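You operate a simulated robot arm through the tools that you are given. There is no shell and no other tool. Be economical: measure what you need, move in short steps, check, and stop when the job is done.

The job below is to be done with a simulated two-armed robot. You get a single attempt, and the scene is never put back.

Task
Open the lower drawer of the lab bench, take the ribbed green filter and put it inside, then shut the drawer. Put the purple-handled jug on the top shelf of the store rack. Put the yellow tape roll on the top of the side bench away on the shelf under the square tank. Any order will do. Set down upright: purple-handled jug.

Only the result counts: the job must be done as asked and must still hold three seconds after the hand-in. Knocking over, shifting, dropping, spilling or breaking anything else fails it.

Robot
Two 7-joint arms with four-finger grippers on one trunk, on a base that drives. Base frame: it is fixed to the floor where the robot stands at the start and does not move with it; the origin is under the middle of the robot, x ahead of it, y to its left, z up. Lengths are in m, angles in rad, forces in N, time in s.
The left shoulder is at the start at [0.04, 0.181, 1.13], the right one opposite. With the tool pointing down near the work surface each hand reaches from about 0.1 to 0.54 m from the robot's upright axis, wherever it stands, measured 20 degrees to its own side. Places, roughly: lower drawer of the lab bench [1.5, -0.1, 0.5]; lower drawer of the lab bench inside [1.6, -0.1, 0.4]; purple-handled jug [-2.25, -1.75, 0.25]; ribbed green filter [1.25, -1, 1]; shelf under the square tank [-4.9, -0.2, 0.4]; top shelf of the store rack [-4.1, -3, 1.6]; yellow tape roll [-6.5, -1.25, 0.75]. Payload 3.67 kg a hand.
The tool frame of a hand sits at the grasp point between the pads (the TCP): z along the fingers, y along the line on which they close. The tips reach 0.028 m beyond it. Largest opening 0.112 m; the body of the gripper starts 0.073 m behind the TCP.
Orientation is that of the tool frame in the base frame, as a unit quaternion [w, x, y, z]. With the fingers straight down and closing along the base's y, the tool's x points along the base's -x, its y along +y and its z along -z.

Tools
- The arms move only by the tool move_arm. It takes "left_steps", "right_steps" or both (then of equal length, played together; a hand with none holds still); each is a list of rows, each an object (a shift or turn left out is 0, a gripper value left out holds the last) with "hand": the opening, from 0 (shut) to 1 (fully open); "offset": the shift along the tool's x, y, z in units of 20 mm (1.0 is 20 mm), a list of three; "turn": the turn, a rotation vector about the tool's x, y, z in units of 4 degrees (1.0 is 4 degrees), a list of three. In form: [{"hand": hand, "offset": [tx, ty, tz], "turn": [wx, wy, wz]}, ...]. A call has 1 to 20 rows; each row shifts and turns the commanded pose from where the row before left it, along the tool's axes as they then stand. A call with a number of a shift or a turn outside -1 to 1 is refused whole. A row lasts 0.2 s, in which the tool goes at most 0.05 m and 0.15 rad; a call with a longer step from one row to the next is refused whole, and so is a gripper value outside its range. Where a pose cannot be reached the arm comes as near as it can. A force on the tool above 40 N (or 10 N above the force at the start of the call, whichever is more), or a blocked arm, ends the call early, and 0.2 s more pass. The fingers move at their own pace and stop on an object; they squeeze with about 21 N. The grip force told is the motor's: it shows also when the fingers shut on nothing. Time passes only in rows, and 0.2 s behind the last, so rows that do not move let the fingers close. It gives the time, the measured TCP pose, the force on the tool (base axes), the opening and the grip force at its end, in the units of the frame above (readings bear some noise), with the torque about the TCP (base axes, N m) and any sound that the robot's microphone picked up.
- Cameras (640 x 400 px; columns grow to the right, rows downward): "scene" is now at [0.1032, -0.0108, 1.3489]; the picture's right is [-0.13, -0.99, 0.00], its down [-0.67, 0.08, -0.74] and it looks along [0.73, -0.09, -0.67] (base axes); focal length 251 px, centre (320, 200). "left" rides on the left gripper at [0.06, 0.018, -0.104] in its tool frame; the picture's right is [-0.29, 0.96, 0.00], its down [-0.80, -0.24, -0.55] and it looks along [-0.53, -0.16, 0.83] (tool axes); focal length 234 px, centre (320, 200). "right" rides on the right gripper at [0.06, -0.018, -0.104] in its tool frame; the picture's right is [0.29, 0.96, 0.00], its down [-0.80, 0.24, -0.55] and it looks along [-0.53, 0.16, 0.83] (tool axes); focal length 234 px, centre (320, 200). There is no depth. A picture from a camera that has moved, and an enlarged one, comes with that camera's place and axes in the base frame and with its lens.
- capture(camera): a new picture of that camera. The clock stands still meanwhile.
- move_column(by): slides the trunk up (or, below 0, down) by that many m; the arms and the scene camera ride with it, the base frame stays. It gives what a move gives, with no picture.
- roll_base(legs): drives the robot by 1 to 6 legs, each [ahead, left, turn to the left] in m, m and rad, along the robot's own axes; the way and the turn of a leg run together, so that a leg with both is an arc; at most 1.5 m and 3.142 rad a leg. The arms and the cameras ride along, it lands a little off, and it stops where it bumps. It gives what a move gives.
- turn_head(pan, tilt): turns the head with the scene camera to pan (to the left, within 1.501 rad either way) and tilt (down, from -0.506 to 1.204), counted from straight ahead of the robot. It gives what a move gives.
- close_up(camera, box): a new picture of the part [left, top, right, bottom] of that camera's present view, enlarged. The clock stands still meanwhile.
- hand_in(): hands the job in; it is judged then, once.

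Work in short steps. Places have to be worked out from the pictures, the camera data and where the tool is seen: move nearer, look again, correct. Check each grasp and each placing, and mend what went wrong. You have 165 turns and 118 pictures in all, those below and enlarged ones among them. Open the grippers and draw the arms clear of the work before you hand the job in, unless the task says otherwise; then end with one line.

The tools are called after "Emit:" as name(argument=value, ...) on one line, values as JSON. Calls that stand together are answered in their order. move_arm: Moves the arms, as the interface text tells. Its arguments: {"type":"object","properties":{"left_steps":{"type":"array","items":{"type":"object","properties":{"hand":{"type":"number"},"offset":{"type":"array","items":{"type":"number"}},"turn":{"type":"array","items":{"type":"number"}}}}},"right_steps":{"type":"array","items":{"type":"object","properties":{"hand":{"type":"number"},"offset":{"type":"array","items":{"type":"number"}},"turn":{"type":"array","items":{"type":"number"}}}}}},"required":[]} The other tools are called the same way: move_column (by) slides the trunk up or down; roll_base (legs) drives the base; turn_head (pan, tilt) turns the head that bears the scene camera; capture (camera) takes a picture; close_up (camera, box) takes an enlarged picture of a part of a camera's view; hand_in () hands the job in.

At the start:

```text
time: 0.0
left_position: [0.6024, 0.2187, 0.6953]
left_orientation: [0.0, -0.001, 1.0, 0.001]
left_ft_force: [0.2, 0.0, -0.4]
left_ft_torque: [0.01, -0.02, -0.02]
left_width: 0.1119
left_grip_force: 0.0
right_position: [0.5475, -0.2028, 0.7038]
right_orientation: [0.0, -0.001, 1.0, 0.0]
right_ft_force: [0.3, -0.5, 0.4]
right_ft_torque: [-0.03, 0.0, 0.0]
right_width: 0.1119
right_grip_force: 0.1
trunk travel left (down, up): [-0.25, 0.264]
robot x, y, heading: [-0.0038, 0.0025, -0.002]
head pan, tilt: [-0.126, 0.738]
```

scene: 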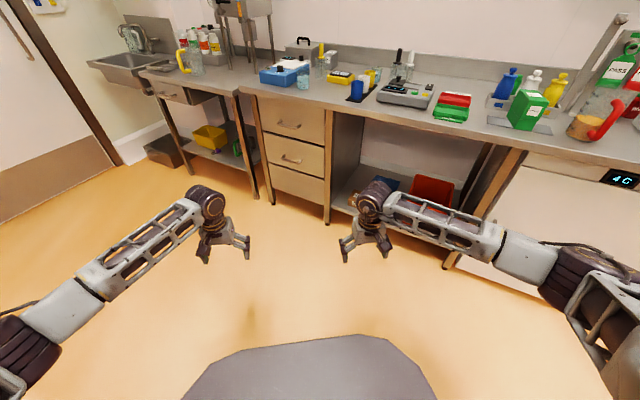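
right: 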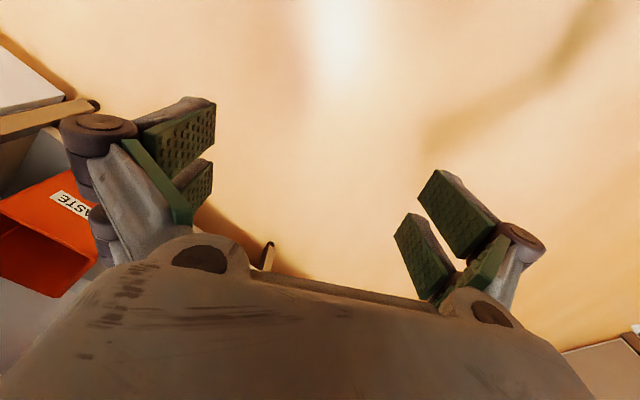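
left: 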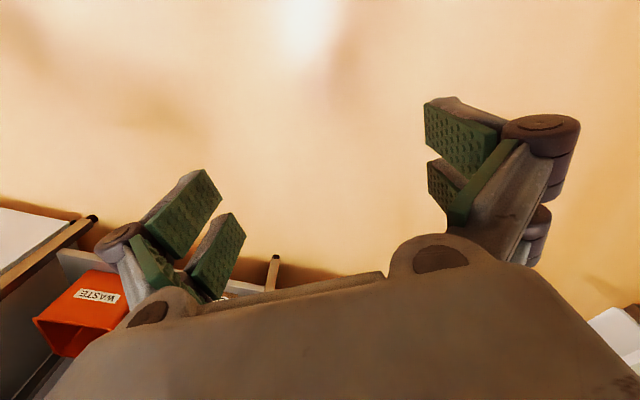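

I begin by looking at the lab bench: the drawers closely, then the filter area to the right.

Emit:
close_up(camera="scene", box=[220, 80, 380, 220])

Emit:
turn_head(pan=-0.75, tilt=0.45)

Emit:
capture(camera="scene")

```text
2.86 times, centred on (300, 150) of scene
camera zoom: at [0.1032, -0.0108, 1.3489], right [-0.13, -0.99, 0.0], down [-0.67, 0.08, -0.74], along [0.73, -0.09, -0.67], focal length 716 px, centre (377, 343)
```

zoom: 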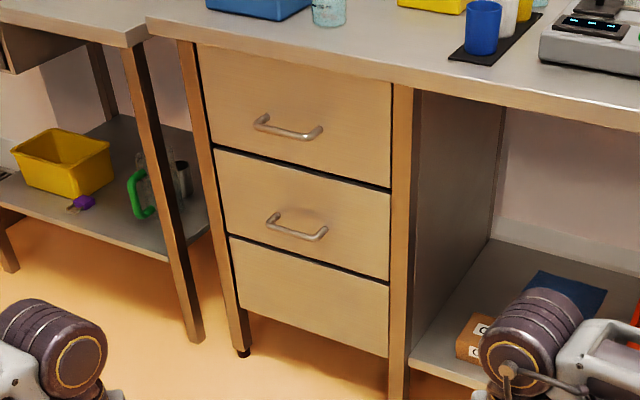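

```text
time: 1.0
left_position: [0.602, 0.2188, 0.6961]
left_orientation: [0.0, -0.001, 1.0, 0.0]
left_ft_force: [-0.1, -0.2, 0.3]
left_ft_torque: [-0.01, 0.02, -0.02]
left_width: 0.1122
left_grip_force: 0.1
right_position: [0.5476, -0.2033, 0.7046]
right_orientation: [0.0, -0.001, 1.0, 0.0]
right_ft_force: [-0.3, 0.8, 0.1]
right_ft_torque: [-0.02, 0.01, 0.02]
right_width: 0.112
right_grip_force: 0.1
trunk travel left (down, up): [-0.25, 0.264]
robot x, y, heading: [0.0003, 0.0016, -0.001]
head pan, tilt: [-0.75, 0.45]
```

```text
113 pictures are left
camera scene: at [0.0878, -0.0629, 1.3742], right [-0.68, -0.73, 0.0], down [-0.32, 0.3, -0.9], along [0.66, -0.61, -0.44], focal length 251 px, centre (320, 200)
```

scene: 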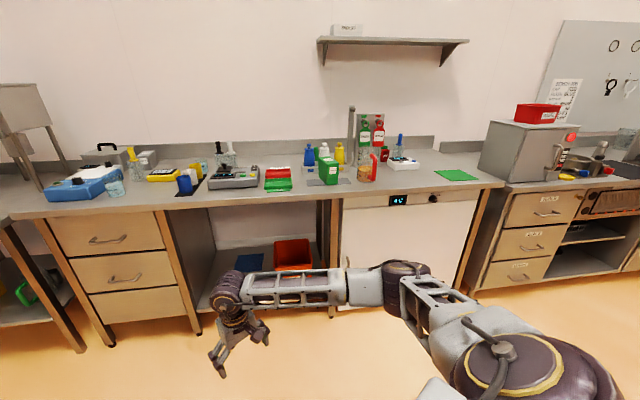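

Lower drawer is the handled one in the middle of the column. I zoom on the bench around the filter.

Emit:
close_up(camera="scene", box=[260, 110, 420, 210])

Emit:
close_up(camera="scene", box=[40, 120, 300, 290])

```text
4.00 times, centred on (340, 160) of scene
camera zoom: at [0.0878, -0.0629, 1.3742], right [-0.68, -0.73, 0.0], down [-0.32, 0.3, -0.9], along [0.66, -0.61, -0.44], focal length 1003 px, centre (240, 360)
```

zoom: 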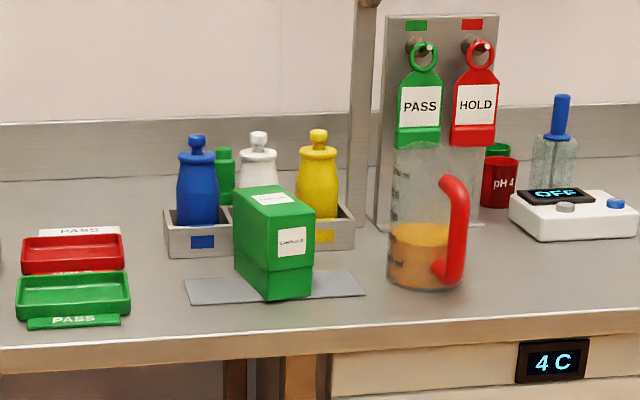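

```text
2.35 times, centred on (170, 205) of scene
camera zoom: at [0.0878, -0.0629, 1.3742], right [-0.68, -0.73, 0.0], down [-0.32, 0.3, -0.9], along [0.66, -0.61, -0.44], focal length 590 px, centre (673, 188)
```

zoom: 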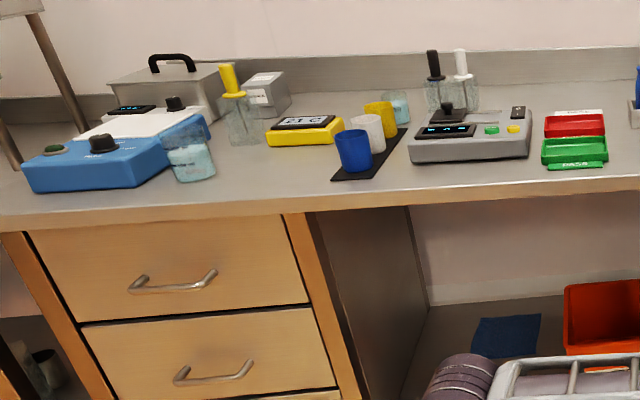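

The bench runs obliquely, about 30° to my right; the filter candidate is the green item behind the blue bottle. I'll draw both arms in and up before driving nearer.

Emit:
move_arm(left_steps=[{"offset": [1, 0, -1]}, {"offset": [1, 0, -1]}, {"offset": [1, 0, -1]}, {"offset": [1, 0, -1]}, {"offset": [1, 0, -1]}, {"offset": [1, 0, -1]}, {"offset": [1, 0, -1]}, {"offset": [1, 0, -1]}, {"offset": [1, 0, -1]}, {"offset": [1, 0, -1]}, {"offset": [1, 0, -1]}, {"offset": [1, 0, -1]}], right_steps=[{"offset": [1, 0, -1]}, {"offset": [1, 0, -1]}, {"offset": [1, 0, -1]}, {"offset": [1, 0, -1]}, {"offset": [1, 0, -1]}, {"offset": [1, 0, -1]}, {"offset": [1, 0, -1]}, {"offset": [1, 0, -1]}, {"offset": [1, 0, -1]}, {"offset": [1, 0, -1]}, {"offset": [1, 0, -1]}, {"offset": [1, 0, -1]}])

Emit:
turn_head(pan=0, tilt=0.5)

Emit:
roll_base(legs=[[0, 0, -0.5], [0, -0.5, 0]])

Emit:
capture(camera="scene")

```text
time: 3.6
left_position: [0.3597, 0.2178, 0.9361]
left_orientation: [-0.001, 0.0, 1.0, 0.0]
left_ft_force: [-0.1, 0.0, -0.1]
left_ft_torque: [-0.02, -0.02, -0.01]
left_width: 0.1121
left_grip_force: 0.0
right_position: [0.3293, -0.1988, 0.9484]
right_orientation: [-0.001, 0.0, 1.0, 0.0]
right_ft_force: [-0.6, 0.5, -1.0]
right_ft_torque: [0.0, -0.01, 0.03]
right_width: 0.1123
right_grip_force: 0.1
right hand out of reach, approached as far as the arm can: row 11, 12
trunk travel left (down, up): [-0.25, 0.264]
robot x, y, heading: [0.0023, -0.0017, -0.001]
head pan, tilt: [-0.75, 0.45]
```

```text
time: 4.7
left_position: [0.3608, 0.2181, 0.9362]
left_orientation: [-0.001, 0.0, 1.0, -0.001]
left_ft_force: [0.8, -0.3, -0.5]
left_ft_torque: [-0.01, 0.0, 0.02]
left_width: 0.1118
left_grip_force: 0.1
right_position: [0.3294, -0.1989, 0.9468]
right_orientation: [-0.002, 0.0, 1.0, 0.0]
right_ft_force: [-0.2, 0.1, -0.7]
right_ft_torque: [-0.05, 0.0, 0.0]
right_width: 0.1116
right_grip_force: 0.0
trunk travel left (down, up): [-0.25, 0.264]
robot x, y, heading: [0.0002, 0.0002, 0.003]
head pan, tilt: [0.0, 0.499]
```

```text
time: 9.3
left_position: [0.1787, -0.4289, 0.9365]
left_orientation: [0.0, 0.243, 0.97, 0.001]
left_ft_force: [0.0, -0.1, 0.6]
left_ft_torque: [0.02, 0.0, 0.0]
left_width: 0.1123
left_grip_force: 0.2
right_position: [-0.0456, -0.7801, 0.9461]
right_orientation: [-0.002, 0.244, 0.97, 0.001]
right_ft_force: [-0.1, 0.3, 0.1]
right_ft_torque: [0.01, -0.04, -0.01]
right_width: 0.1118
right_grip_force: 0.0
trunk travel left (down, up): [-0.25, 0.264]
robot x, y, heading: [-0.2423, -0.4506, -0.494]
head pan, tilt: [0.0, 0.499]
```

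```text
110 pictures are left
camera scene: at [-0.1442, -0.5033, 1.3698], right [-0.47, -0.88, 0.0], down [-0.42, 0.23, -0.88], along [0.77, -0.41, -0.48], focal length 251 px, centre (320, 200)
```

scene: 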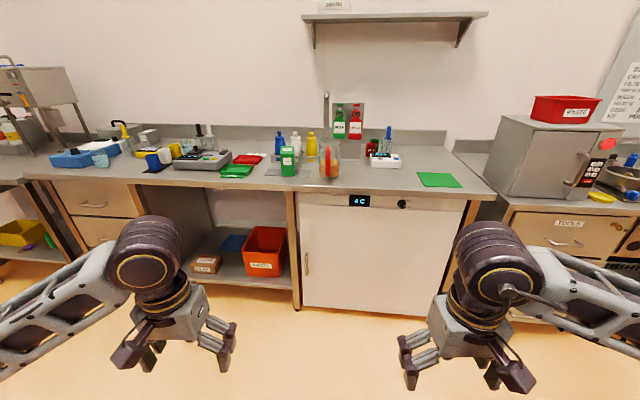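

Bench top z≈0.89, front edge normal heading ≈ -0.57. I raise the trunk, align with the bench and approach.

Emit:
move_column(by=0.2)

Emit:
roll_base(legs=[[0, 0, -0.078], [0, 0.2, 0], [0.5, 0, 0]])

Emit:
turn_head(pan=0, tilt=0.75)

Emit:
capture(camera="scene")

```text
time: 11.5
left_position: [0.1789, -0.4273, 1.1362]
left_orientation: [0.0, 0.242, 0.97, 0.0]
left_ft_force: [0.6, 0.5, -0.3]
left_ft_torque: [-0.02, 0.04, -0.02]
left_width: 0.1119
left_grip_force: 0.0
right_position: [-0.0457, -0.7801, 1.1473]
right_orientation: [-0.002, 0.244, 0.97, -0.001]
right_ft_force: [-0.1, -0.6, 0.5]
right_ft_torque: [-0.01, 0.03, 0.01]
right_width: 0.1121
right_grip_force: 0.1
trunk travel left (down, up): [-0.45, 0.064]
robot x, y, heading: [-0.2421, -0.4526, -0.491]
head pan, tilt: [0.0, 0.499]
```

```text
time: 16.2
left_position: [0.7045, -0.5717, 1.1357]
left_orientation: [0.0, 0.285, 0.958, 0.0]
left_ft_force: [0.0, 0.6, 0.4]
left_ft_torque: [-0.04, 0.01, -0.03]
left_width: 0.112
left_grip_force: 0.0
right_position: [0.4495, -0.9033, 1.147]
right_orientation: [-0.002, 0.286, 0.958, -0.001]
right_ft_force: [0.5, 0.6, 0.6]
right_ft_torque: [-0.03, 0.0, -0.03]
right_width: 0.1122
right_grip_force: 0.1
trunk travel left (down, up): [-0.45, 0.064]
robot x, y, heading: [0.2836, -0.5579, -0.582]
head pan, tilt: [0.0, 0.499]
```

```text
time: 17.0
left_position: [0.7058, -0.5715, 1.137]
left_orientation: [-0.001, 0.286, 0.958, 0.0]
left_ft_force: [-0.1, -0.5, -0.2]
left_ft_torque: [0.02, 0.02, -0.03]
left_width: 0.1118
left_grip_force: 0.2
right_position: [0.4504, -0.9039, 1.1464]
right_orientation: [-0.002, 0.287, 0.958, 0.001]
right_ft_force: [0.5, 0.3, -0.5]
right_ft_torque: [0.0, 0.03, 0.01]
right_width: 0.112
right_grip_force: 0.1
trunk travel left (down, up): [-0.45, 0.064]
robot x, y, heading: [0.287, -0.5569, -0.579]
head pan, tilt: [0.0, 0.75]
```

```text
109 pictures are left
camera scene: at [0.371, -0.614, 1.5479], right [-0.55, -0.84, 0.0], down [-0.57, 0.37, -0.73], along [0.61, -0.4, -0.68], focal length 251 px, centre (320, 200)
```

scene: 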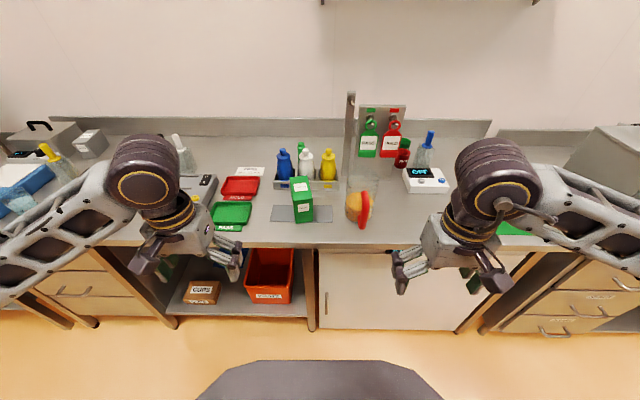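

Emit:
close_up(camera="scene", box=[250, 90, 410, 230])

```text
2.86 times, centred on (330, 160) of scene
camera zoom: at [0.371, -0.614, 1.5479], right [-0.55, -0.84, 0.0], down [-0.57, 0.37, -0.73], along [0.61, -0.4, -0.68], focal length 716 px, centre (291, 314)
```

zoom: 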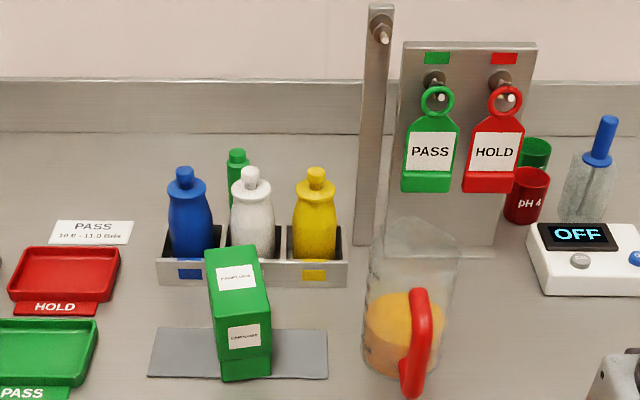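

Emit:
close_up(camera="scene", box=[275, 130, 335, 190])

Emit:
move_column(by=0.064)

Emit:
turn_head(pan=0, tilt=0.75)

Emit:
roll_base(legs=[[0.0, 0.25, 0]])

Emit:
close_up(camera="scene", box=[320, 90, 440, 190])

```text
6.67 times, centred on (305, 160) of scene
camera zoom: at [0.371, -0.614, 1.5479], right [-0.55, -0.84, 0.0], down [-0.57, 0.37, -0.73], along [0.61, -0.4, -0.68], focal length 1672 px, centre (420, 467)
```

zoom: 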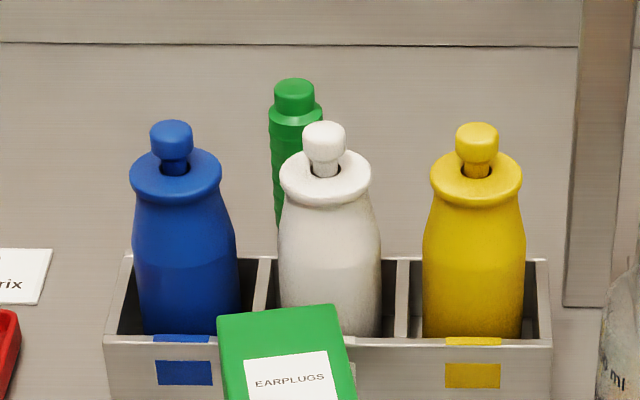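

```text
time: 18.0
left_position: [0.7047, -0.572, 1.1989]
left_orientation: [0.0, 0.286, 0.958, -0.001]
left_ft_force: [-0.3, -1.3, 0.0]
left_ft_torque: [-0.01, 0.03, 0.0]
left_width: 0.112
left_grip_force: 0.1
right_position: [0.4519, -0.903, 1.2098]
right_orientation: [-0.002, 0.287, 0.958, -0.001]
right_ft_force: [0.9, 0.5, 0.0]
right_ft_torque: [0.01, -0.02, -0.01]
right_width: 0.1119
right_grip_force: 0.2
trunk travel left (down, up): [-0.514, 0.0]
robot x, y, heading: [0.281, -0.5581, -0.585]
head pan, tilt: [0.0, 0.75]
```

```text
time: 18.6
left_position: [0.705, -0.5719, 1.1992]
left_orientation: [0.001, 0.286, 0.958, -0.001]
left_ft_force: [-0.3, -0.6, 0.2]
left_ft_torque: [-0.02, -0.01, 0.01]
left_width: 0.1119
left_grip_force: 0.1
right_position: [0.4514, -0.9038, 1.2103]
right_orientation: [-0.002, 0.286, 0.958, -0.001]
right_ft_force: [-0.3, -0.4, 0.2]
right_ft_torque: [0.01, -0.01, 0.0]
right_width: 0.112
right_grip_force: 0.1
trunk travel left (down, up): [-0.514, 0.0]
robot x, y, heading: [0.284, -0.5564, -0.579]
head pan, tilt: [0.0, 0.75]
```

```text
time: 20.5
left_position: [0.8405, -0.3623, 1.1992]
left_orientation: [0.0, 0.284, 0.959, 0.001]
left_ft_force: [0.0, -1.0, -0.4]
left_ft_torque: [-0.01, 0.01, -0.02]
left_width: 0.1121
left_grip_force: 0.1
right_position: [0.588, -0.6963, 1.2091]
right_orientation: [-0.001, 0.285, 0.959, 0.001]
right_ft_force: [-1.0, 0.0, 0.0]
right_ft_torque: [0.03, -0.05, 0.01]
right_width: 0.1121
right_grip_force: 0.1
trunk travel left (down, up): [-0.514, 0.0]
robot x, y, heading: [0.4228, -0.3455, -0.58]
head pan, tilt: [0.0, 0.75]
```

```text
4.00 times, centred on (380, 140) of scene
camera zoom: at [0.5065, -0.4057, 1.6106], right [-0.55, -0.84, 0.0], down [-0.57, 0.37, -0.73], along [0.61, -0.4, -0.68], focal length 1003 px, centre (80, 440)
```

zoom: 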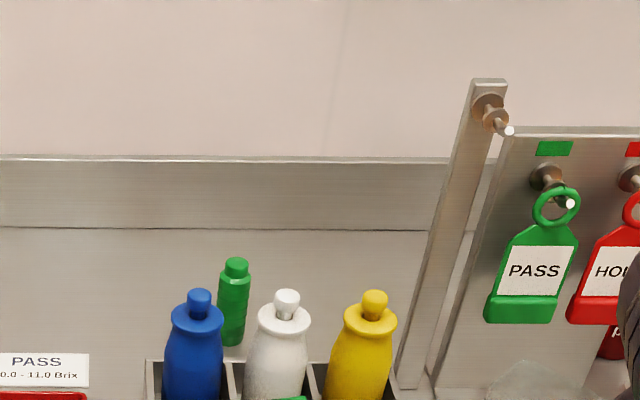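

The filter is the green ribbed cylinder standing behind the bottle tray, at about (1.19, -1.06), top z≈1.015. I'll check the clearance between my base and the bench.

Emit:
turn_head(pan=0, tilt=1.2)

Emit:
capture(camera="scene")

```text
time: 21.4
left_position: [0.842, -0.3604, 1.1997]
left_orientation: [0.0, 0.284, 0.959, 0.0]
left_ft_force: [0.2, 1.1, -0.2]
left_ft_torque: [0.01, 0.0, 0.04]
left_width: 0.112
left_grip_force: 0.0
right_position: [0.5883, -0.6936, 1.2098]
right_orientation: [-0.002, 0.285, 0.959, 0.0]
right_ft_force: [1.1, -0.3, 0.1]
right_ft_torque: [0.01, 0.01, -0.03]
right_width: 0.1121
right_grip_force: 0.0
trunk travel left (down, up): [-0.514, 0.0]
robot x, y, heading: [0.4187, -0.3508, -0.579]
head pan, tilt: [0.0, 1.201]
```

```text
105 pictures are left
camera scene: at [0.4854, -0.3889, 1.5789], right [-0.55, -0.84, 0.0], down [-0.78, 0.51, -0.36], along [0.3, -0.2, -0.93], focal length 251 px, centre (320, 200)
```

scene: 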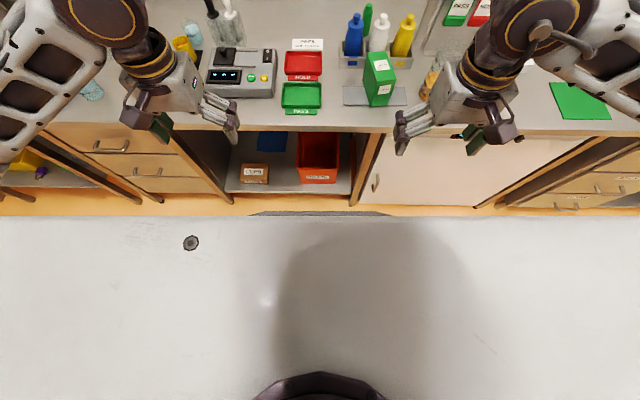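

The base footprint isn't clear; I look to the side and obliquely down to judge it.

Emit:
turn_head(pan=1.5, tilt=0.9)

Emit:
capture(camera="scene")

Emit:
turn_head(pan=0, tilt=1.0)

Emit:
capture(camera="scene")

```text
time: 23.0
left_position: [0.8411, -0.3615, 1.1987]
left_orientation: [0.0, 0.284, 0.959, 0.001]
left_ft_force: [0.3, -0.3, 1.2]
left_ft_torque: [-0.03, 0.01, 0.0]
left_width: 0.112
left_grip_force: 0.1
right_position: [0.5878, -0.6936, 1.2097]
right_orientation: [-0.001, 0.285, 0.959, -0.001]
right_ft_force: [-0.3, 1.3, -0.4]
right_ft_torque: [0.01, 0.02, -0.01]
right_width: 0.1121
right_grip_force: 0.1
trunk travel left (down, up): [-0.514, 0.0]
robot x, y, heading: [0.4213, -0.3494, -0.577]
head pan, tilt: [1.499, 0.901]
```

```text
104 pictures are left
camera scene: at [0.4839, -0.2986, 1.5987], right [0.8, -0.61, 0.0], down [-0.47, -0.62, -0.62], along [0.38, 0.49, -0.78], focal length 251 px, centre (320, 200)
```

scene: 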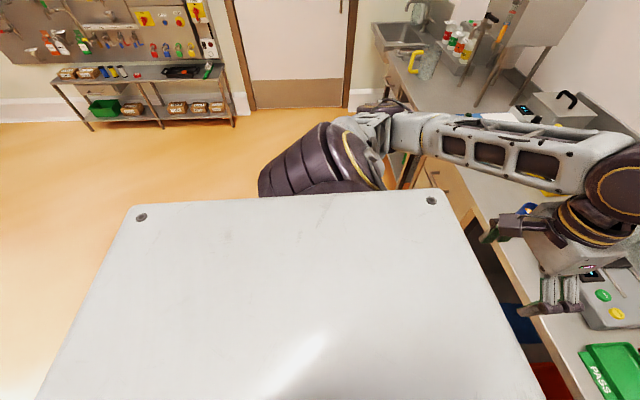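

```text
time: 24.6
left_position: [0.843, -0.3607, 1.1981]
left_orientation: [-0.001, 0.285, 0.959, 0.0]
left_ft_force: [-0.3, 0.8, 0.0]
left_ft_torque: [0.02, -0.04, 0.04]
left_width: 0.1122
left_grip_force: 0.1
right_position: [0.5877, -0.6942, 1.2101]
right_orientation: [-0.002, 0.284, 0.959, 0.0]
right_ft_force: [0.1, -0.3, -0.3]
right_ft_torque: [0.0, -0.01, -0.02]
right_width: 0.1122
right_grip_force: 0.0
trunk travel left (down, up): [-0.514, 0.0]
robot x, y, heading: [0.4171, -0.3526, -0.579]
head pan, tilt: [0.0, 1.0]
```

```text
103 pictures are left
camera scene: at [0.4965, -0.3968, 1.5914], right [-0.55, -0.84, 0.0], down [-0.71, 0.46, -0.54], along [0.45, -0.29, -0.84], focal length 251 px, centre (320, 200)
```

scene: 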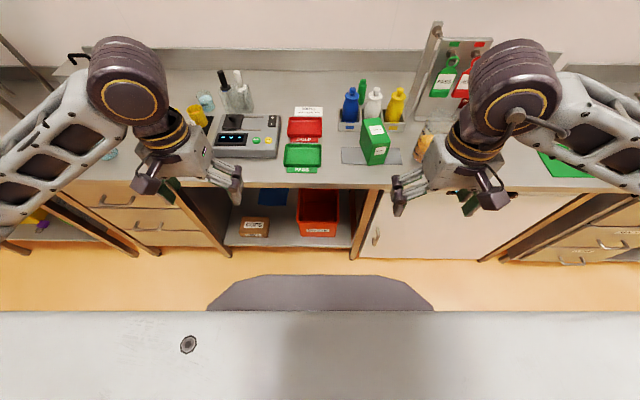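

The base sticks out well ahead, so I'll stand turned right, with the left shoulder near the bench, and reach the filter diagonally with the left arm. I turn in place first.

Emit:
roll_base(legs=[[0, 0, -1.04]])

Emit:
turn_head(pan=0.95, tilt=0.95)

Emit:
capture(camera="scene")

```text
time: 27.9
left_position: [0.6184, -0.7195, 1.1983]
left_orientation: [0.0, 0.727, 0.686, 0.0]
left_ft_force: [0.2, -0.8, 0.4]
left_ft_torque: [0.0, 0.05, -0.03]
left_width: 0.1118
left_grip_force: 0.0
right_position: [0.2038, -0.6646, 1.209]
right_orientation: [-0.002, 0.727, 0.686, 0.001]
right_ft_force: [0.3, 0.0, -0.3]
right_ft_torque: [0.01, -0.04, 0.01]
right_width: 0.1122
right_grip_force: 0.1
trunk travel left (down, up): [-0.514, 0.0]
robot x, y, heading: [0.4228, -0.347, -1.63]
head pan, tilt: [0.0, 1.0]
```

```text
time: 29.1
left_position: [0.6193, -0.7193, 1.1984]
left_orientation: [0.0, 0.727, 0.686, 0.0]
left_ft_force: [0.6, -0.8, 0.1]
left_ft_torque: [0.0, -0.02, 0.02]
left_width: 0.112
left_grip_force: 0.1
right_position: [0.2038, -0.6658, 1.2104]
right_orientation: [-0.002, 0.727, 0.686, 0.0]
right_ft_force: [-0.6, 0.2, -0.3]
right_ft_torque: [-0.02, 0.0, -0.02]
right_width: 0.1119
right_grip_force: 0.0
trunk travel left (down, up): [-0.514, 0.0]
robot x, y, heading: [0.4241, -0.3484, -1.629]
head pan, tilt: [0.949, 0.949]
```

```text
102 pictures are left
camera scene: at [0.4765, -0.4138, 1.595], right [-0.63, -0.78, 0.0], down [-0.63, 0.51, -0.58], along [0.45, -0.37, -0.81], focal length 251 px, centre (320, 200)
```

scene: 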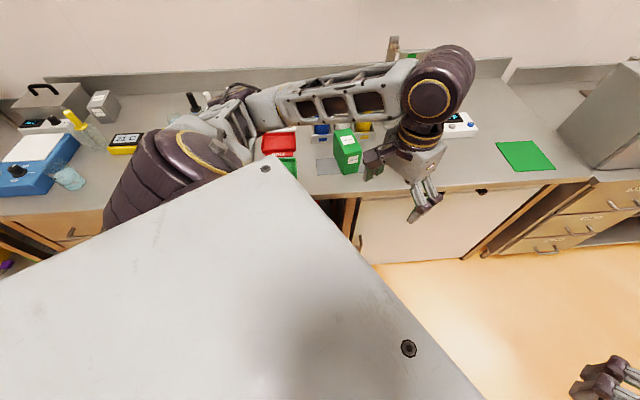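

The side of the base is narrow. I move sideways toward the bench.

Emit:
roll_base(legs=[[0, 0.2, 0]])

Emit:
turn_head(pan=1.3, tilt=0.8)

Emit:
capture(camera="scene")

Emit:
capture(camera="left")

```text
time: 30.8
left_position: [0.8137, -0.7307, 1.2]
left_orientation: [0.0, 0.727, 0.687, 0.001]
left_ft_force: [-0.7, -0.8, -0.2]
left_ft_torque: [-0.01, -0.03, 0.0]
left_width: 0.1121
left_grip_force: 0.0
right_position: [0.3983, -0.6772, 1.2079]
right_orientation: [0.0, 0.727, 0.687, 0.002]
right_ft_force: [-0.7, 0.5, 0.2]
right_ft_torque: [0.0, -0.03, 0.0]
right_width: 0.1123
right_grip_force: 0.0
trunk travel left (down, up): [-0.514, 0.0]
robot x, y, heading: [0.6189, -0.3604, -1.626]
head pan, tilt: [0.949, 0.949]
```

```text
time: 31.6
left_position: [0.817, -0.7309, 1.1986]
left_orientation: [-0.001, 0.726, 0.687, -0.001]
left_ft_force: [-1.0, 0.0, 0.0]
left_ft_torque: [0.01, 0.0, 0.03]
left_width: 0.1119
left_grip_force: 0.0
right_position: [0.4034, -0.6755, 1.2098]
right_orientation: [-0.002, 0.726, 0.687, 0.001]
right_ft_force: [0.3, -0.3, 0.2]
right_ft_torque: [0.0, 0.0, 0.0]
right_width: 0.1122
right_grip_force: 0.0
trunk travel left (down, up): [-0.514, 0.0]
robot x, y, heading: [0.6168, -0.3578, -1.624]
head pan, tilt: [1.3, 0.799]
```

```text
101 pictures are left
camera scene: at [0.6953, -0.4052, 1.6065], right [-0.32, -0.95, 0.0], down [-0.68, 0.23, -0.7], along [0.66, -0.22, -0.72], focal length 251 px, centre (320, 200)
```

scene: 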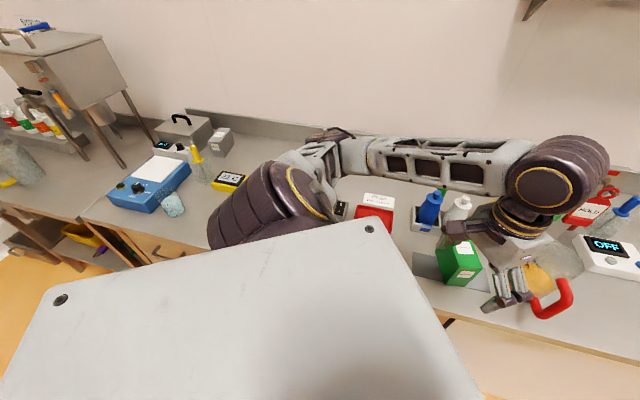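

```text
100 pictures are left
camera left: at [0.8393, -0.6721, 1.3035], right [0.94, -0.34, 0.0], down [-0.28, -0.78, 0.55], along [-0.19, -0.52, -0.83], focal length 234 px, centre (320, 200)
```

left: 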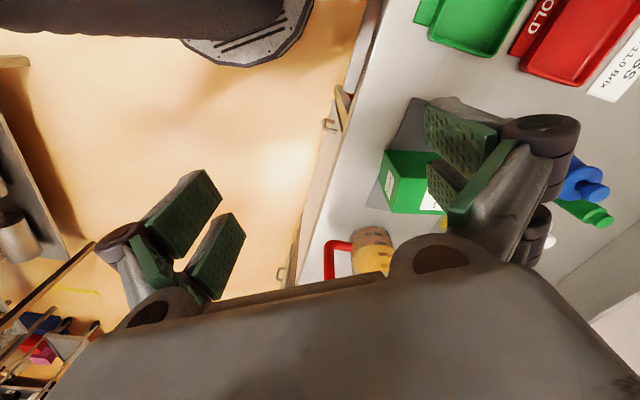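

Left camera already sees the filter. I tilt the left tool 45° forward and shift partly toward the filter at safe height.

Emit:
move_arm(left_steps=[{"hand": 0.75, "turn": [0, -1, 0]}, {"turn": [0, -1, 0]}, {"turn": [0, -1, 0]}, {"turn": [0, -1, 0]}, {"turn": [0, -1, 0]}, {"turn": [0, -1, 0]}, {"turn": [0, -1, 0]}, {"turn": [0, -1, 0]}, {"turn": [0, -1, 0]}, {"turn": [0, -1, 0]}, {"turn": [0, -1, 0]}])

Emit:
move_arm(left_steps=[{"offset": [0, 1, 0]}, {"offset": [0, 1, 0]}, {"offset": [0, 1, 0]}, {"offset": [0, 1, 0]}, {"offset": [0, 1, 0]}, {"offset": [0, 1, 0]}, {"offset": [0, 1, 0]}, {"offset": [0, 1, 0]}, {"offset": [0, 1, 0]}, {"offset": [0, 1, 0]}, {"offset": [0, 1, 0]}, {"offset": [0, 1, 0]}, {"offset": [0, 1, 0]}, {"offset": [0, 1, 0]}, {"offset": [0, 1, 0]}, {"offset": [0, 1, 0]}])

Emit:
capture(camera="left")

Emit:
capture(camera="scene")

```text
time: 34.0
left_position: [0.7876, -0.8542, 1.2033]
left_orientation: [0.258, 0.673, 0.637, -0.272]
left_ft_force: [-0.2, -0.5, 1.1]
left_ft_torque: [0.03, -0.01, -0.02]
left_width: 0.0842
left_grip_force: 0.1
left hand out of reach, approached as far as the arm can: row 2, 3, 4, 5, 6, 7, 8, 9, 10, 11
right_position: [0.4009, -0.6765, 1.209]
right_orientation: [-0.002, 0.727, 0.687, 0.001]
right_ft_force: [-0.5, -0.3, -0.2]
right_ft_torque: [0.01, -0.02, 0.0]
right_width: 0.1119
right_grip_force: 0.1
trunk travel left (down, up): [-0.514, 0.0]
robot x, y, heading: [0.6237, -0.359, -1.63]
head pan, tilt: [1.3, 0.799]
```

```text
time: 37.4
left_position: [1.107, -0.8763, 1.2025]
left_orientation: [0.257, 0.674, 0.636, -0.273]
left_ft_force: [0.1, 0.4, 0.4]
left_ft_torque: [0.05, 0.02, 0.03]
left_width: 0.0839
left_grip_force: 0.0
left hand out of reach, approached as far as the arm can: row 2
right_position: [0.4009, -0.6765, 1.2098]
right_orientation: [-0.002, 0.727, 0.687, 0.001]
right_ft_force: [0.4, -0.1, -0.3]
right_ft_torque: [-0.01, -0.02, 0.01]
right_width: 0.112
right_grip_force: 0.0
trunk travel left (down, up): [-0.514, 0.0]
robot x, y, heading: [0.6188, -0.3582, -1.629]
head pan, tilt: [1.3, 0.799]
```

```text
99 pictures are left
camera left: at [1.1323, -0.7635, 1.2361], right [0.94, -0.26, 0.2], down [-0.25, -0.18, 0.95], along [-0.21, -0.95, -0.23], focal length 234 px, centre (320, 200)
```

left: 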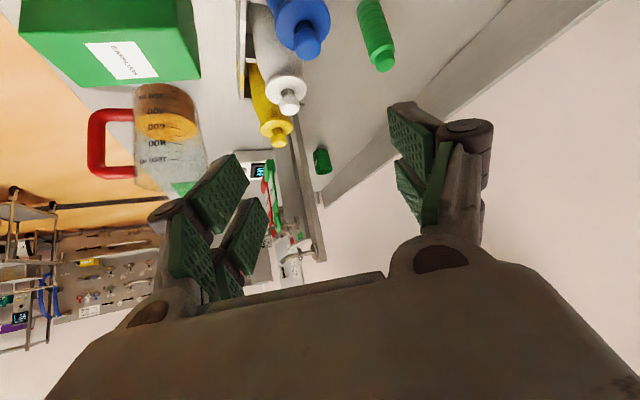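

```text
98 pictures are left
camera scene: at [0.694, -0.4051, 1.6066], right [-0.32, -0.95, 0.0], down [-0.68, 0.23, -0.7], along [0.66, -0.22, -0.72], focal length 251 px, centre (320, 200)
```

scene: 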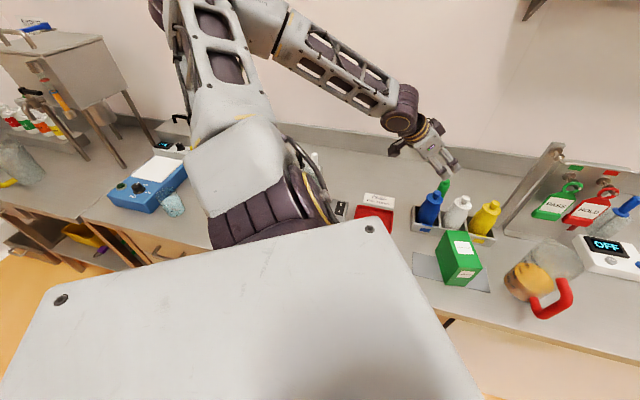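

Filter top confirmed near (1.19,-1.05,1.013). I shift sideways, then down to a pre-grasp point back along the tool axis.

Emit:
move_arm(left_steps=[{"offset": [0, 0.93, 0]}, {"offset": [0, 0.93, 0]}, {"offset": [0, 0.93, 0]}, {"offset": [0, 0.93, 0]}, {"offset": [0, 0.93, 0]}, {"offset": [0.15, 0, 0.93]}, {"offset": [0.15, 0, 0.93]}, {"offset": [0.15, 0, 0.93]}, {"offset": [0.15, 0, 0.93]}, {"offset": [0.15, 0, 0.93]}, {"offset": [0.15, 0, 0.93]}, {"offset": [0.15, 0, 0.93]}, {"offset": [0.15, 0, 0.93]}, {"offset": [0.15, 0, 0.93]}])

Emit:
capture(camera="left")

Emit:
capture(camera="scene")

```text
time: 40.4
left_position: [1.1949, -0.9784, 1.0618]
left_orientation: [0.257, 0.673, 0.638, -0.272]
left_ft_force: [0.2, -1.0, 0.3]
left_ft_torque: [0.02, 0.03, 0.03]
left_width: 0.0841
left_grip_force: 0.1
right_position: [0.4013, -0.6764, 1.2078]
right_orientation: [-0.002, 0.727, 0.687, 0.001]
right_ft_force: [0.0, 0.5, 0.5]
right_ft_torque: [0.02, 0.02, 0.0]
right_width: 0.1122
right_grip_force: 0.0
trunk travel left (down, up): [-0.514, 0.0]
robot x, y, heading: [0.6162, -0.3602, -1.621]
head pan, tilt: [1.3, 0.799]
```

```text
97 pictures are left
camera left: at [1.2192, -0.8653, 1.0952], right [0.94, -0.26, 0.2], down [-0.25, -0.18, 0.95], along [-0.21, -0.95, -0.23], focal length 234 px, centre (320, 200)
```

left: 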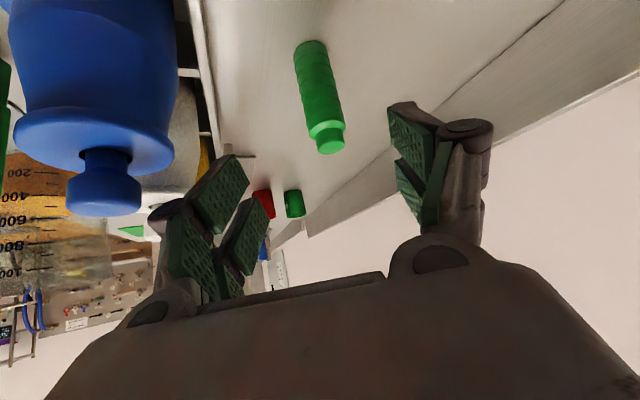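

```text
96 pictures are left
camera scene: at [0.6942, -0.4058, 1.6065], right [-0.32, -0.95, 0.0], down [-0.68, 0.23, -0.7], along [0.66, -0.22, -0.72], focal length 251 px, centre (320, 200)
```

scene: 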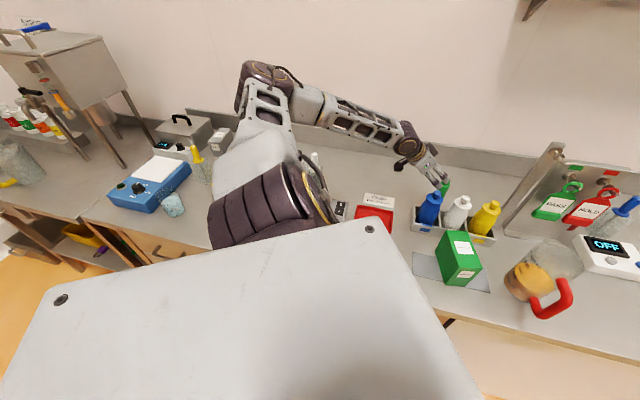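

Filter axis ≈(1.198,-1.055), top ~1.0. Small correction, then advance along the tool axis and close.

Emit:
move_arm(left_steps=[{"offset": [0.25, 0.2, 0]}, {"offset": [0.25, 0.17, 0.4]}, {"offset": [0, 0, 0.8]}, {"offset": [0, 0, 0.8]}, {"offset": [0, 0, 0.8]}, {"offset": [0, 0, 0.8]}, {"offset": [0, 0, 0.8]}, {"offset": [0, 0, 0.8]}, {"offset": [0, 0, 0.8]}])

Emit:
capture(camera="left")

```text
time: 42.4
left_position: [1.1986, -1.0547, 0.9686]
left_orientation: [0.256, 0.674, 0.638, -0.271]
left_ft_force: [0.3, -0.3, 1.0]
left_ft_torque: [0.0, 0.01, 0.01]
left_width: 0.0841
left_grip_force: 0.1
right_position: [0.4004, -0.6789, 1.2089]
right_orientation: [-0.002, 0.727, 0.687, 0.001]
right_ft_force: [-0.2, 0.2, -0.3]
right_ft_torque: [0.02, 0.02, -0.03]
right_width: 0.112
right_grip_force: 0.1
trunk travel left (down, up): [-0.514, 0.0]
robot x, y, heading: [0.6155, -0.3606, -1.626]
head pan, tilt: [1.3, 0.799]
```

```text
95 pictures are left
camera left: at [1.2233, -0.9423, 1.0025], right [0.94, -0.26, 0.2], down [-0.25, -0.18, 0.95], along [-0.21, -0.95, -0.23], focal length 234 px, centre (320, 200)
```

left: 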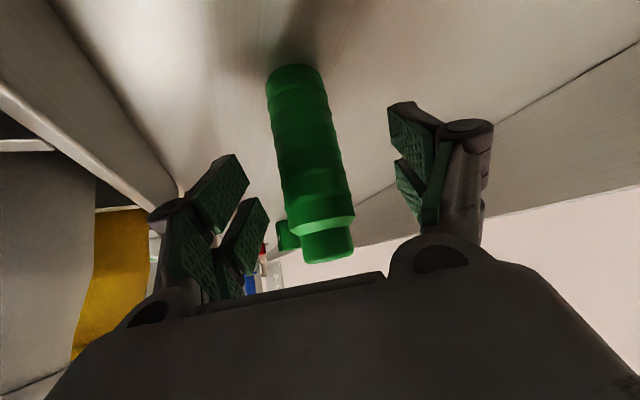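

The filter axis appears ~2 cm farther ahead than the pads. I advance horizontally and then close.

Emit:
move_arm(left_steps=[{"offset": [-0.35, -0.15, 0.35]}, {"offset": [-0.35, -0.15, 0.35]}, {"hand": 0}, {}, {}, {}])

Emit:
capture(camera="left")

```text
time: 43.8
left_position: [1.189, -1.0755, 0.9696]
left_orientation: [0.258, 0.673, 0.637, -0.272]
left_ft_force: [-0.5, -0.5, 1.1]
left_ft_torque: [-0.01, 0.01, 0.02]
left_width: 0.0312
left_grip_force: 20.9
right_position: [0.4008, -0.6758, 1.2092]
right_orientation: [-0.003, 0.727, 0.687, 0.0]
right_ft_force: [-0.1, 0.2, -0.5]
right_ft_torque: [-0.01, -0.06, -0.01]
right_width: 0.1121
right_grip_force: 0.0
trunk travel left (down, up): [-0.514, 0.0]
robot x, y, heading: [0.6142, -0.3596, -1.625]
head pan, tilt: [1.3, 0.799]
```

```text
94 pictures are left
camera left: at [1.2148, -0.9612, 1.0031], right [0.94, -0.26, 0.2], down [-0.25, -0.17, 0.95], along [-0.21, -0.95, -0.23], focal length 234 px, centre (320, 200)
```

left: 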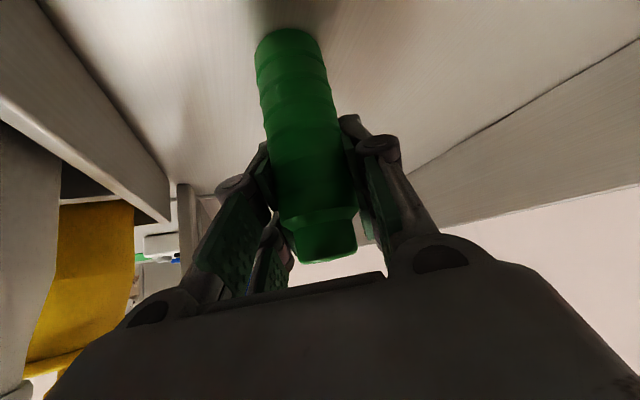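

Gripped at 31 mm. Lift straight up.

Emit:
move_arm(left_steps=[{"offset": [-0.7, 0, -0.7]}, {"offset": [-0.7, 0, -0.7]}, {"offset": [-0.7, 0, -0.7]}, {"offset": [-0.7, 0, -0.7]}, {"offset": [-0.7, 0, -0.7]}, {"offset": [-0.7, 0, -0.7]}, {"offset": [-0.7, 0, -0.7]}, {"offset": [-0.7, 0, -0.7]}, {"offset": [-0.7, 0, -0.7]}, {"offset": [-0.7, 0, -0.7]}, {"offset": [-0.7, 0, -0.7]}, {"offset": [-0.7, 0, -0.7]}])

Emit:
capture(camera="left")

```text
time: 46.4
left_position: [1.1891, -1.0764, 1.2056]
left_orientation: [0.257, 0.674, 0.637, -0.273]
left_ft_force: [0.0, 0.3, -0.8]
left_ft_torque: [-0.01, -0.01, 0.02]
left_width: 0.0313
left_grip_force: 20.8
right_position: [0.4018, -0.6769, 1.2092]
right_orientation: [-0.002, 0.727, 0.687, 0.001]
right_ft_force: [0.2, -0.4, -0.2]
right_ft_torque: [-0.02, 0.0, -0.02]
right_width: 0.1118
right_grip_force: 0.1
trunk travel left (down, up): [-0.514, 0.0]
robot x, y, heading: [0.6193, -0.3585, -1.628]
head pan, tilt: [1.3, 0.799]
```

```text
93 pictures are left
camera left: at [1.2145, -0.964, 1.2401], right [0.94, -0.26, 0.2], down [-0.25, -0.18, 0.95], along [-0.21, -0.95, -0.23], focal length 234 px, centre (320, 200)
```

left: 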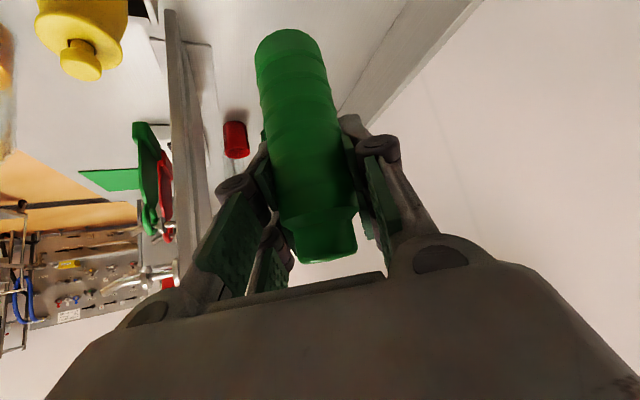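

Filter held. I back away sideways from the bench, then draw the arm in.

Emit:
roll_base(legs=[[0, -0.4, 0]])

Emit:
move_arm(left_steps=[{"offset": [0.7, -0.9, -0.7]}, {"offset": [0.7, -0.9, -0.7]}, {"offset": [0.7, -0.9, -0.7]}, {"offset": [0.7, -0.9, -0.7]}, {"offset": [0.7, -0.9, -0.7]}, {"offset": [0.7, -0.9, -0.7]}, {"offset": [0.7, -0.9, -0.7]}, {"offset": [0.7, -0.9, -0.7]}, {"offset": [0.7, -0.9, -0.7]}, {"offset": [0.7, -0.9, -0.7]}, {"offset": [0.7, -0.9, -0.7]}, {"offset": [0.7, -0.9, -0.7]}])

Emit:
roll_base(legs=[[0, 0, 1.056]])

Emit:
turn_head(pan=0.3, tilt=0.75)

Emit:
capture(camera="scene")

```text
time: 49.0
left_position: [0.7913, -1.058, 1.205]
left_orientation: [0.256, 0.675, 0.636, -0.273]
left_ft_force: [-0.4, 0.1, -0.5]
left_ft_torque: [-0.03, -0.02, -0.01]
left_width: 0.0314
left_grip_force: 20.9
right_position: [0.0036, -0.6524, 1.2092]
right_orientation: [-0.002, 0.729, 0.685, 0.001]
right_ft_force: [0.3, 0.8, -0.1]
right_ft_torque: [-0.01, 0.02, 0.05]
right_width: 0.1119
right_grip_force: 0.0
trunk travel left (down, up): [-0.514, 0.0]
robot x, y, heading: [0.2194, -0.3326, -1.635]
head pan, tilt: [1.3, 0.799]
```

```text
time: 51.5
left_position: [0.5929, -0.8113, 1.2082]
left_orientation: [0.256, 0.676, 0.635, -0.273]
left_ft_force: [0.8, 0.4, -0.4]
left_ft_torque: [0.01, 0.01, 0.03]
left_width: 0.0314
left_grip_force: 21.5
left hand out of reach, approached as far as the arm can: row 12
right_position: [0.0017, -0.6514, 1.2086]
right_orientation: [-0.002, 0.729, 0.684, 0.0]
right_ft_force: [0.0, -0.7, -0.8]
right_ft_torque: [-0.04, 0.01, 0.0]
right_width: 0.112
right_grip_force: 0.0
trunk travel left (down, up): [-0.514, 0.0]
robot x, y, heading: [0.2188, -0.336, -1.635]
head pan, tilt: [1.3, 0.799]
```

```text
time: 54.9
left_position: [0.8196, -0.2415, 1.2074]
left_orientation: [0.359, 0.26, 0.89, -0.105]
left_ft_force: [0.5, -0.4, -0.4]
left_ft_torque: [-0.03, -0.01, -0.01]
left_width: 0.0311
left_grip_force: 21.4
right_position: [0.3927, -0.6799, 1.2104]
right_orientation: [-0.002, 0.28, 0.96, -0.001]
right_ft_force: [0.3, 0.9, -0.2]
right_ft_torque: [-0.06, -0.03, -0.02]
right_width: 0.1123
right_grip_force: 0.0
trunk travel left (down, up): [-0.514, 0.0]
robot x, y, heading: [0.2194, -0.3339, -0.57]
head pan, tilt: [1.3, 0.799]
```

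```text
time: 56.2
left_position: [0.8191, -0.2413, 1.2081]
left_orientation: [0.359, 0.26, 0.89, -0.106]
left_ft_force: [0.0, 0.1, -0.2]
left_ft_torque: [0.04, -0.01, -0.04]
left_width: 0.0313
left_grip_force: 20.9
right_position: [0.3907, -0.68, 1.2102]
right_orientation: [-0.002, 0.279, 0.96, 0.0]
right_ft_force: [-0.1, 0.6, -0.5]
right_ft_torque: [-0.01, -0.01, -0.05]
right_width: 0.1121
right_grip_force: 0.0
trunk travel left (down, up): [-0.514, 0.0]
robot x, y, heading: [0.2195, -0.335, -0.569]
head pan, tilt: [0.3, 0.75]
```

```text
92 pictures are left
camera scene: at [0.3181, -0.3682, 1.6106], right [-0.26, -0.96, 0.0], down [-0.66, 0.18, -0.73], along [0.71, -0.19, -0.68], focal length 251 px, centre (320, 200)
```

scene: 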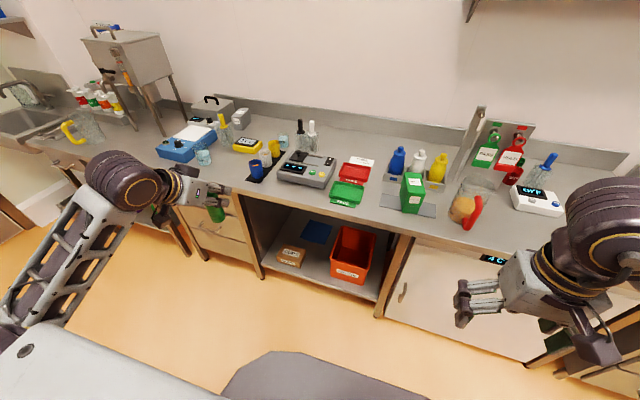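

All in order. I drive left to the drawer.

Emit:
roll_base(legs=[[-0.05, 1.05, 0]])

Emit:
turn_head(pan=-0.3, tilt=0.8)

Emit:
capture(camera="scene")

```text
time: 61.8
left_position: [1.3424, 0.6717, 1.2081]
left_orientation: [0.359, 0.26, 0.89, -0.105]
left_ft_force: [-0.3, -0.9, -0.7]
left_ft_torque: [-0.01, -0.01, 0.0]
left_width: 0.031
left_grip_force: 21.1
right_position: [0.9164, 0.2341, 1.2101]
right_orientation: [-0.002, 0.281, 0.96, 0.0]
right_ft_force: [-0.4, -0.4, 0.3]
right_ft_torque: [0.0, 0.0, -0.01]
right_width: 0.1118
right_grip_force: 0.0
trunk travel left (down, up): [-0.514, 0.0]
robot x, y, heading: [0.7462, 0.58, -0.569]
head pan, tilt: [0.3, 0.75]
```

```text
time: 62.8
left_position: [1.3433, 0.6716, 1.2086]
left_orientation: [0.358, 0.26, 0.891, -0.105]
left_ft_force: [0.7, 0.5, -1.0]
left_ft_torque: [-0.02, 0.02, -0.02]
left_width: 0.0312
left_grip_force: 21.2
right_position: [0.9158, 0.233, 1.2095]
right_orientation: [-0.002, 0.28, 0.96, 0.0]
right_ft_force: [0.3, -0.4, -0.8]
right_ft_torque: [0.01, -0.02, 0.02]
right_width: 0.1122
right_grip_force: 0.0
trunk travel left (down, up): [-0.514, 0.0]
robot x, y, heading: [0.7433, 0.5789, -0.568]
head pan, tilt: [-0.3, 0.799]
```

```text
91 pictures are left
camera scene: at [0.815, 0.5063, 1.6066], right [-0.76, -0.65, 0.0], down [-0.46, 0.55, -0.7], along [0.45, -0.53, -0.72], focal length 251 px, centre (320, 200)
```

scene: 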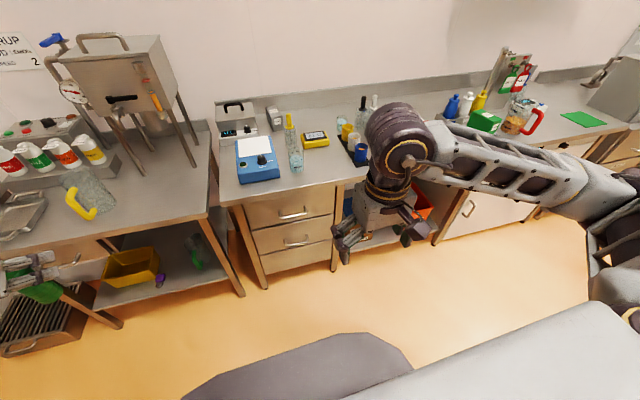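

Emit:
close_up(camera="scene", box=[210, 180, 370, 290])

```text
3.64 times, centred on (290, 235) of scene
camera zoom: at [0.815, 0.5063, 1.6066], right [-0.76, -0.65, 0.0], down [-0.46, 0.55, -0.7], along [0.45, -0.53, -0.72], focal length 912 px, centre (429, 73)
```

zoom: 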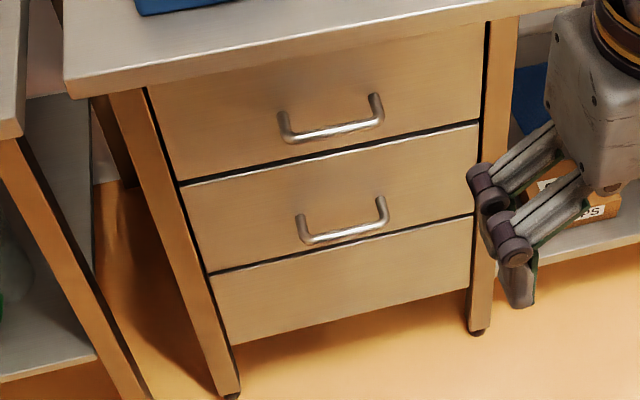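

Handle bar at about (1.405, 0.0, 0.49). I lower the trunk, and bring the right hand forward before pitching it to horizontal.

Emit:
move_column(by=-0.4)

Emit:
move_arm(right_steps=[{"offset": [-1, 0, 0]}, {"offset": [-1, 0, 0]}, {"offset": [-1, 0, 0]}, {"offset": [-1, 0, 0]}, {"offset": [-1, 0, 0]}, {"offset": [-1, 0, 0]}, {"offset": [-1, 0, 0]}, {"offset": [-1, 0, 0]}, {"turn": [0, -1, 0]}, {"turn": [0, -1, 0]}, {"turn": [0, -1, 0]}, {"turn": [0, -1, 0]}, {"turn": [0, -1, 0]}, {"turn": [0, -1, 0]}, {"turn": [0, -1, 0]}, {"turn": [0, -1, 0]}])

Emit:
move_arm(right_steps=[{"turn": [0, -1, 0]}, {"turn": [0, -1, 0]}, {"turn": [0, -1, 0]}, {"turn": [0, -1, 0]}, {"turn": [0, -1, 0]}, {"turn": [0, -1, 0]}, {"turn": [0, -1, 0]}, {"turn": [0, -1, 0]}, {"turn": [0, -1, 0]}, {"turn": [0, -1, 0]}, {"turn": [0, -1, 0]}, {"turn": [0, -1, 0]}, {"turn": [0, -1, 0]}, {"turn": [0, -1, 0]}, {"turn": [0, -0.5, 0]}])

Emit:
capture(camera="scene")

```text
time: 66.6
left_position: [1.3431, 0.6728, 0.8093]
left_orientation: [0.359, 0.26, 0.89, -0.106]
left_ft_force: [-1.0, -0.1, -1.4]
left_ft_torque: [0.03, 0.01, -0.02]
left_width: 0.0312
left_grip_force: 21.2
right_position: [0.9163, 0.2335, 0.8113]
right_orientation: [-0.002, 0.281, 0.96, -0.001]
right_ft_force: [0.4, 0.3, -0.7]
right_ft_torque: [-0.01, 0.01, 0.02]
right_width: 0.1118
right_grip_force: 0.1
trunk travel left (down, up): [-0.114, 0.4]
robot x, y, heading: [0.7492, 0.5786, -0.567]
head pan, tilt: [-0.3, 0.799]
```

```text
time: 70.0
left_position: [1.3429, 0.6729, 0.8078]
left_orientation: [0.358, 0.26, 0.89, -0.106]
left_ft_force: [-1.1, 0.0, -1.4]
left_ft_torque: [-0.02, 0.02, 0.0]
left_width: 0.0313
left_grip_force: 21.0
right_position: [1.0512, 0.1476, 0.8091]
right_orientation: [0.264, 0.27, 0.923, -0.078]
right_ft_force: [-0.2, -0.3, 0.1]
right_ft_torque: [-0.02, -0.06, -0.03]
right_width: 0.1121
right_grip_force: 0.1
trunk travel left (down, up): [-0.114, 0.4]
robot x, y, heading: [0.7463, 0.5802, -0.567]
head pan, tilt: [-0.3, 0.799]
```

```text
time: 73.2
left_position: [1.3438, 0.6724, 0.8075]
left_orientation: [0.358, 0.26, 0.89, -0.106]
left_ft_force: [0.5, 0.5, 0.1]
left_ft_torque: [-0.03, -0.02, 0.04]
left_width: 0.0313
left_grip_force: 21.1
right_position: [1.0773, 0.147, 0.8078]
right_orientation: [0.479, 0.238, 0.834, -0.137]
right_ft_force: [0.1, 1.5, -0.1]
right_ft_torque: [0.01, -0.03, 0.01]
right_width: 0.1122
right_grip_force: 0.0
right hand out of reach, approached as far as the arm can: row 4, 5, 6, 7, 8, 9, 10, 11, 12, 13, 14
trunk travel left (down, up): [-0.114, 0.4]
robot x, y, heading: [0.7418, 0.5809, -0.567]
head pan, tilt: [-0.3, 0.799]
```

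```text
89 pictures are left
camera scene: at [0.8151, 0.5067, 1.207], right [-0.76, -0.65, 0.0], down [-0.46, 0.55, -0.7], along [0.45, -0.53, -0.72], focal length 251 px, centre (320, 200)
```

scene: 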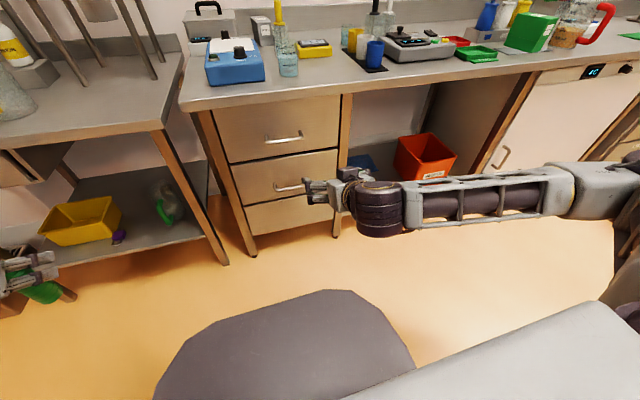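

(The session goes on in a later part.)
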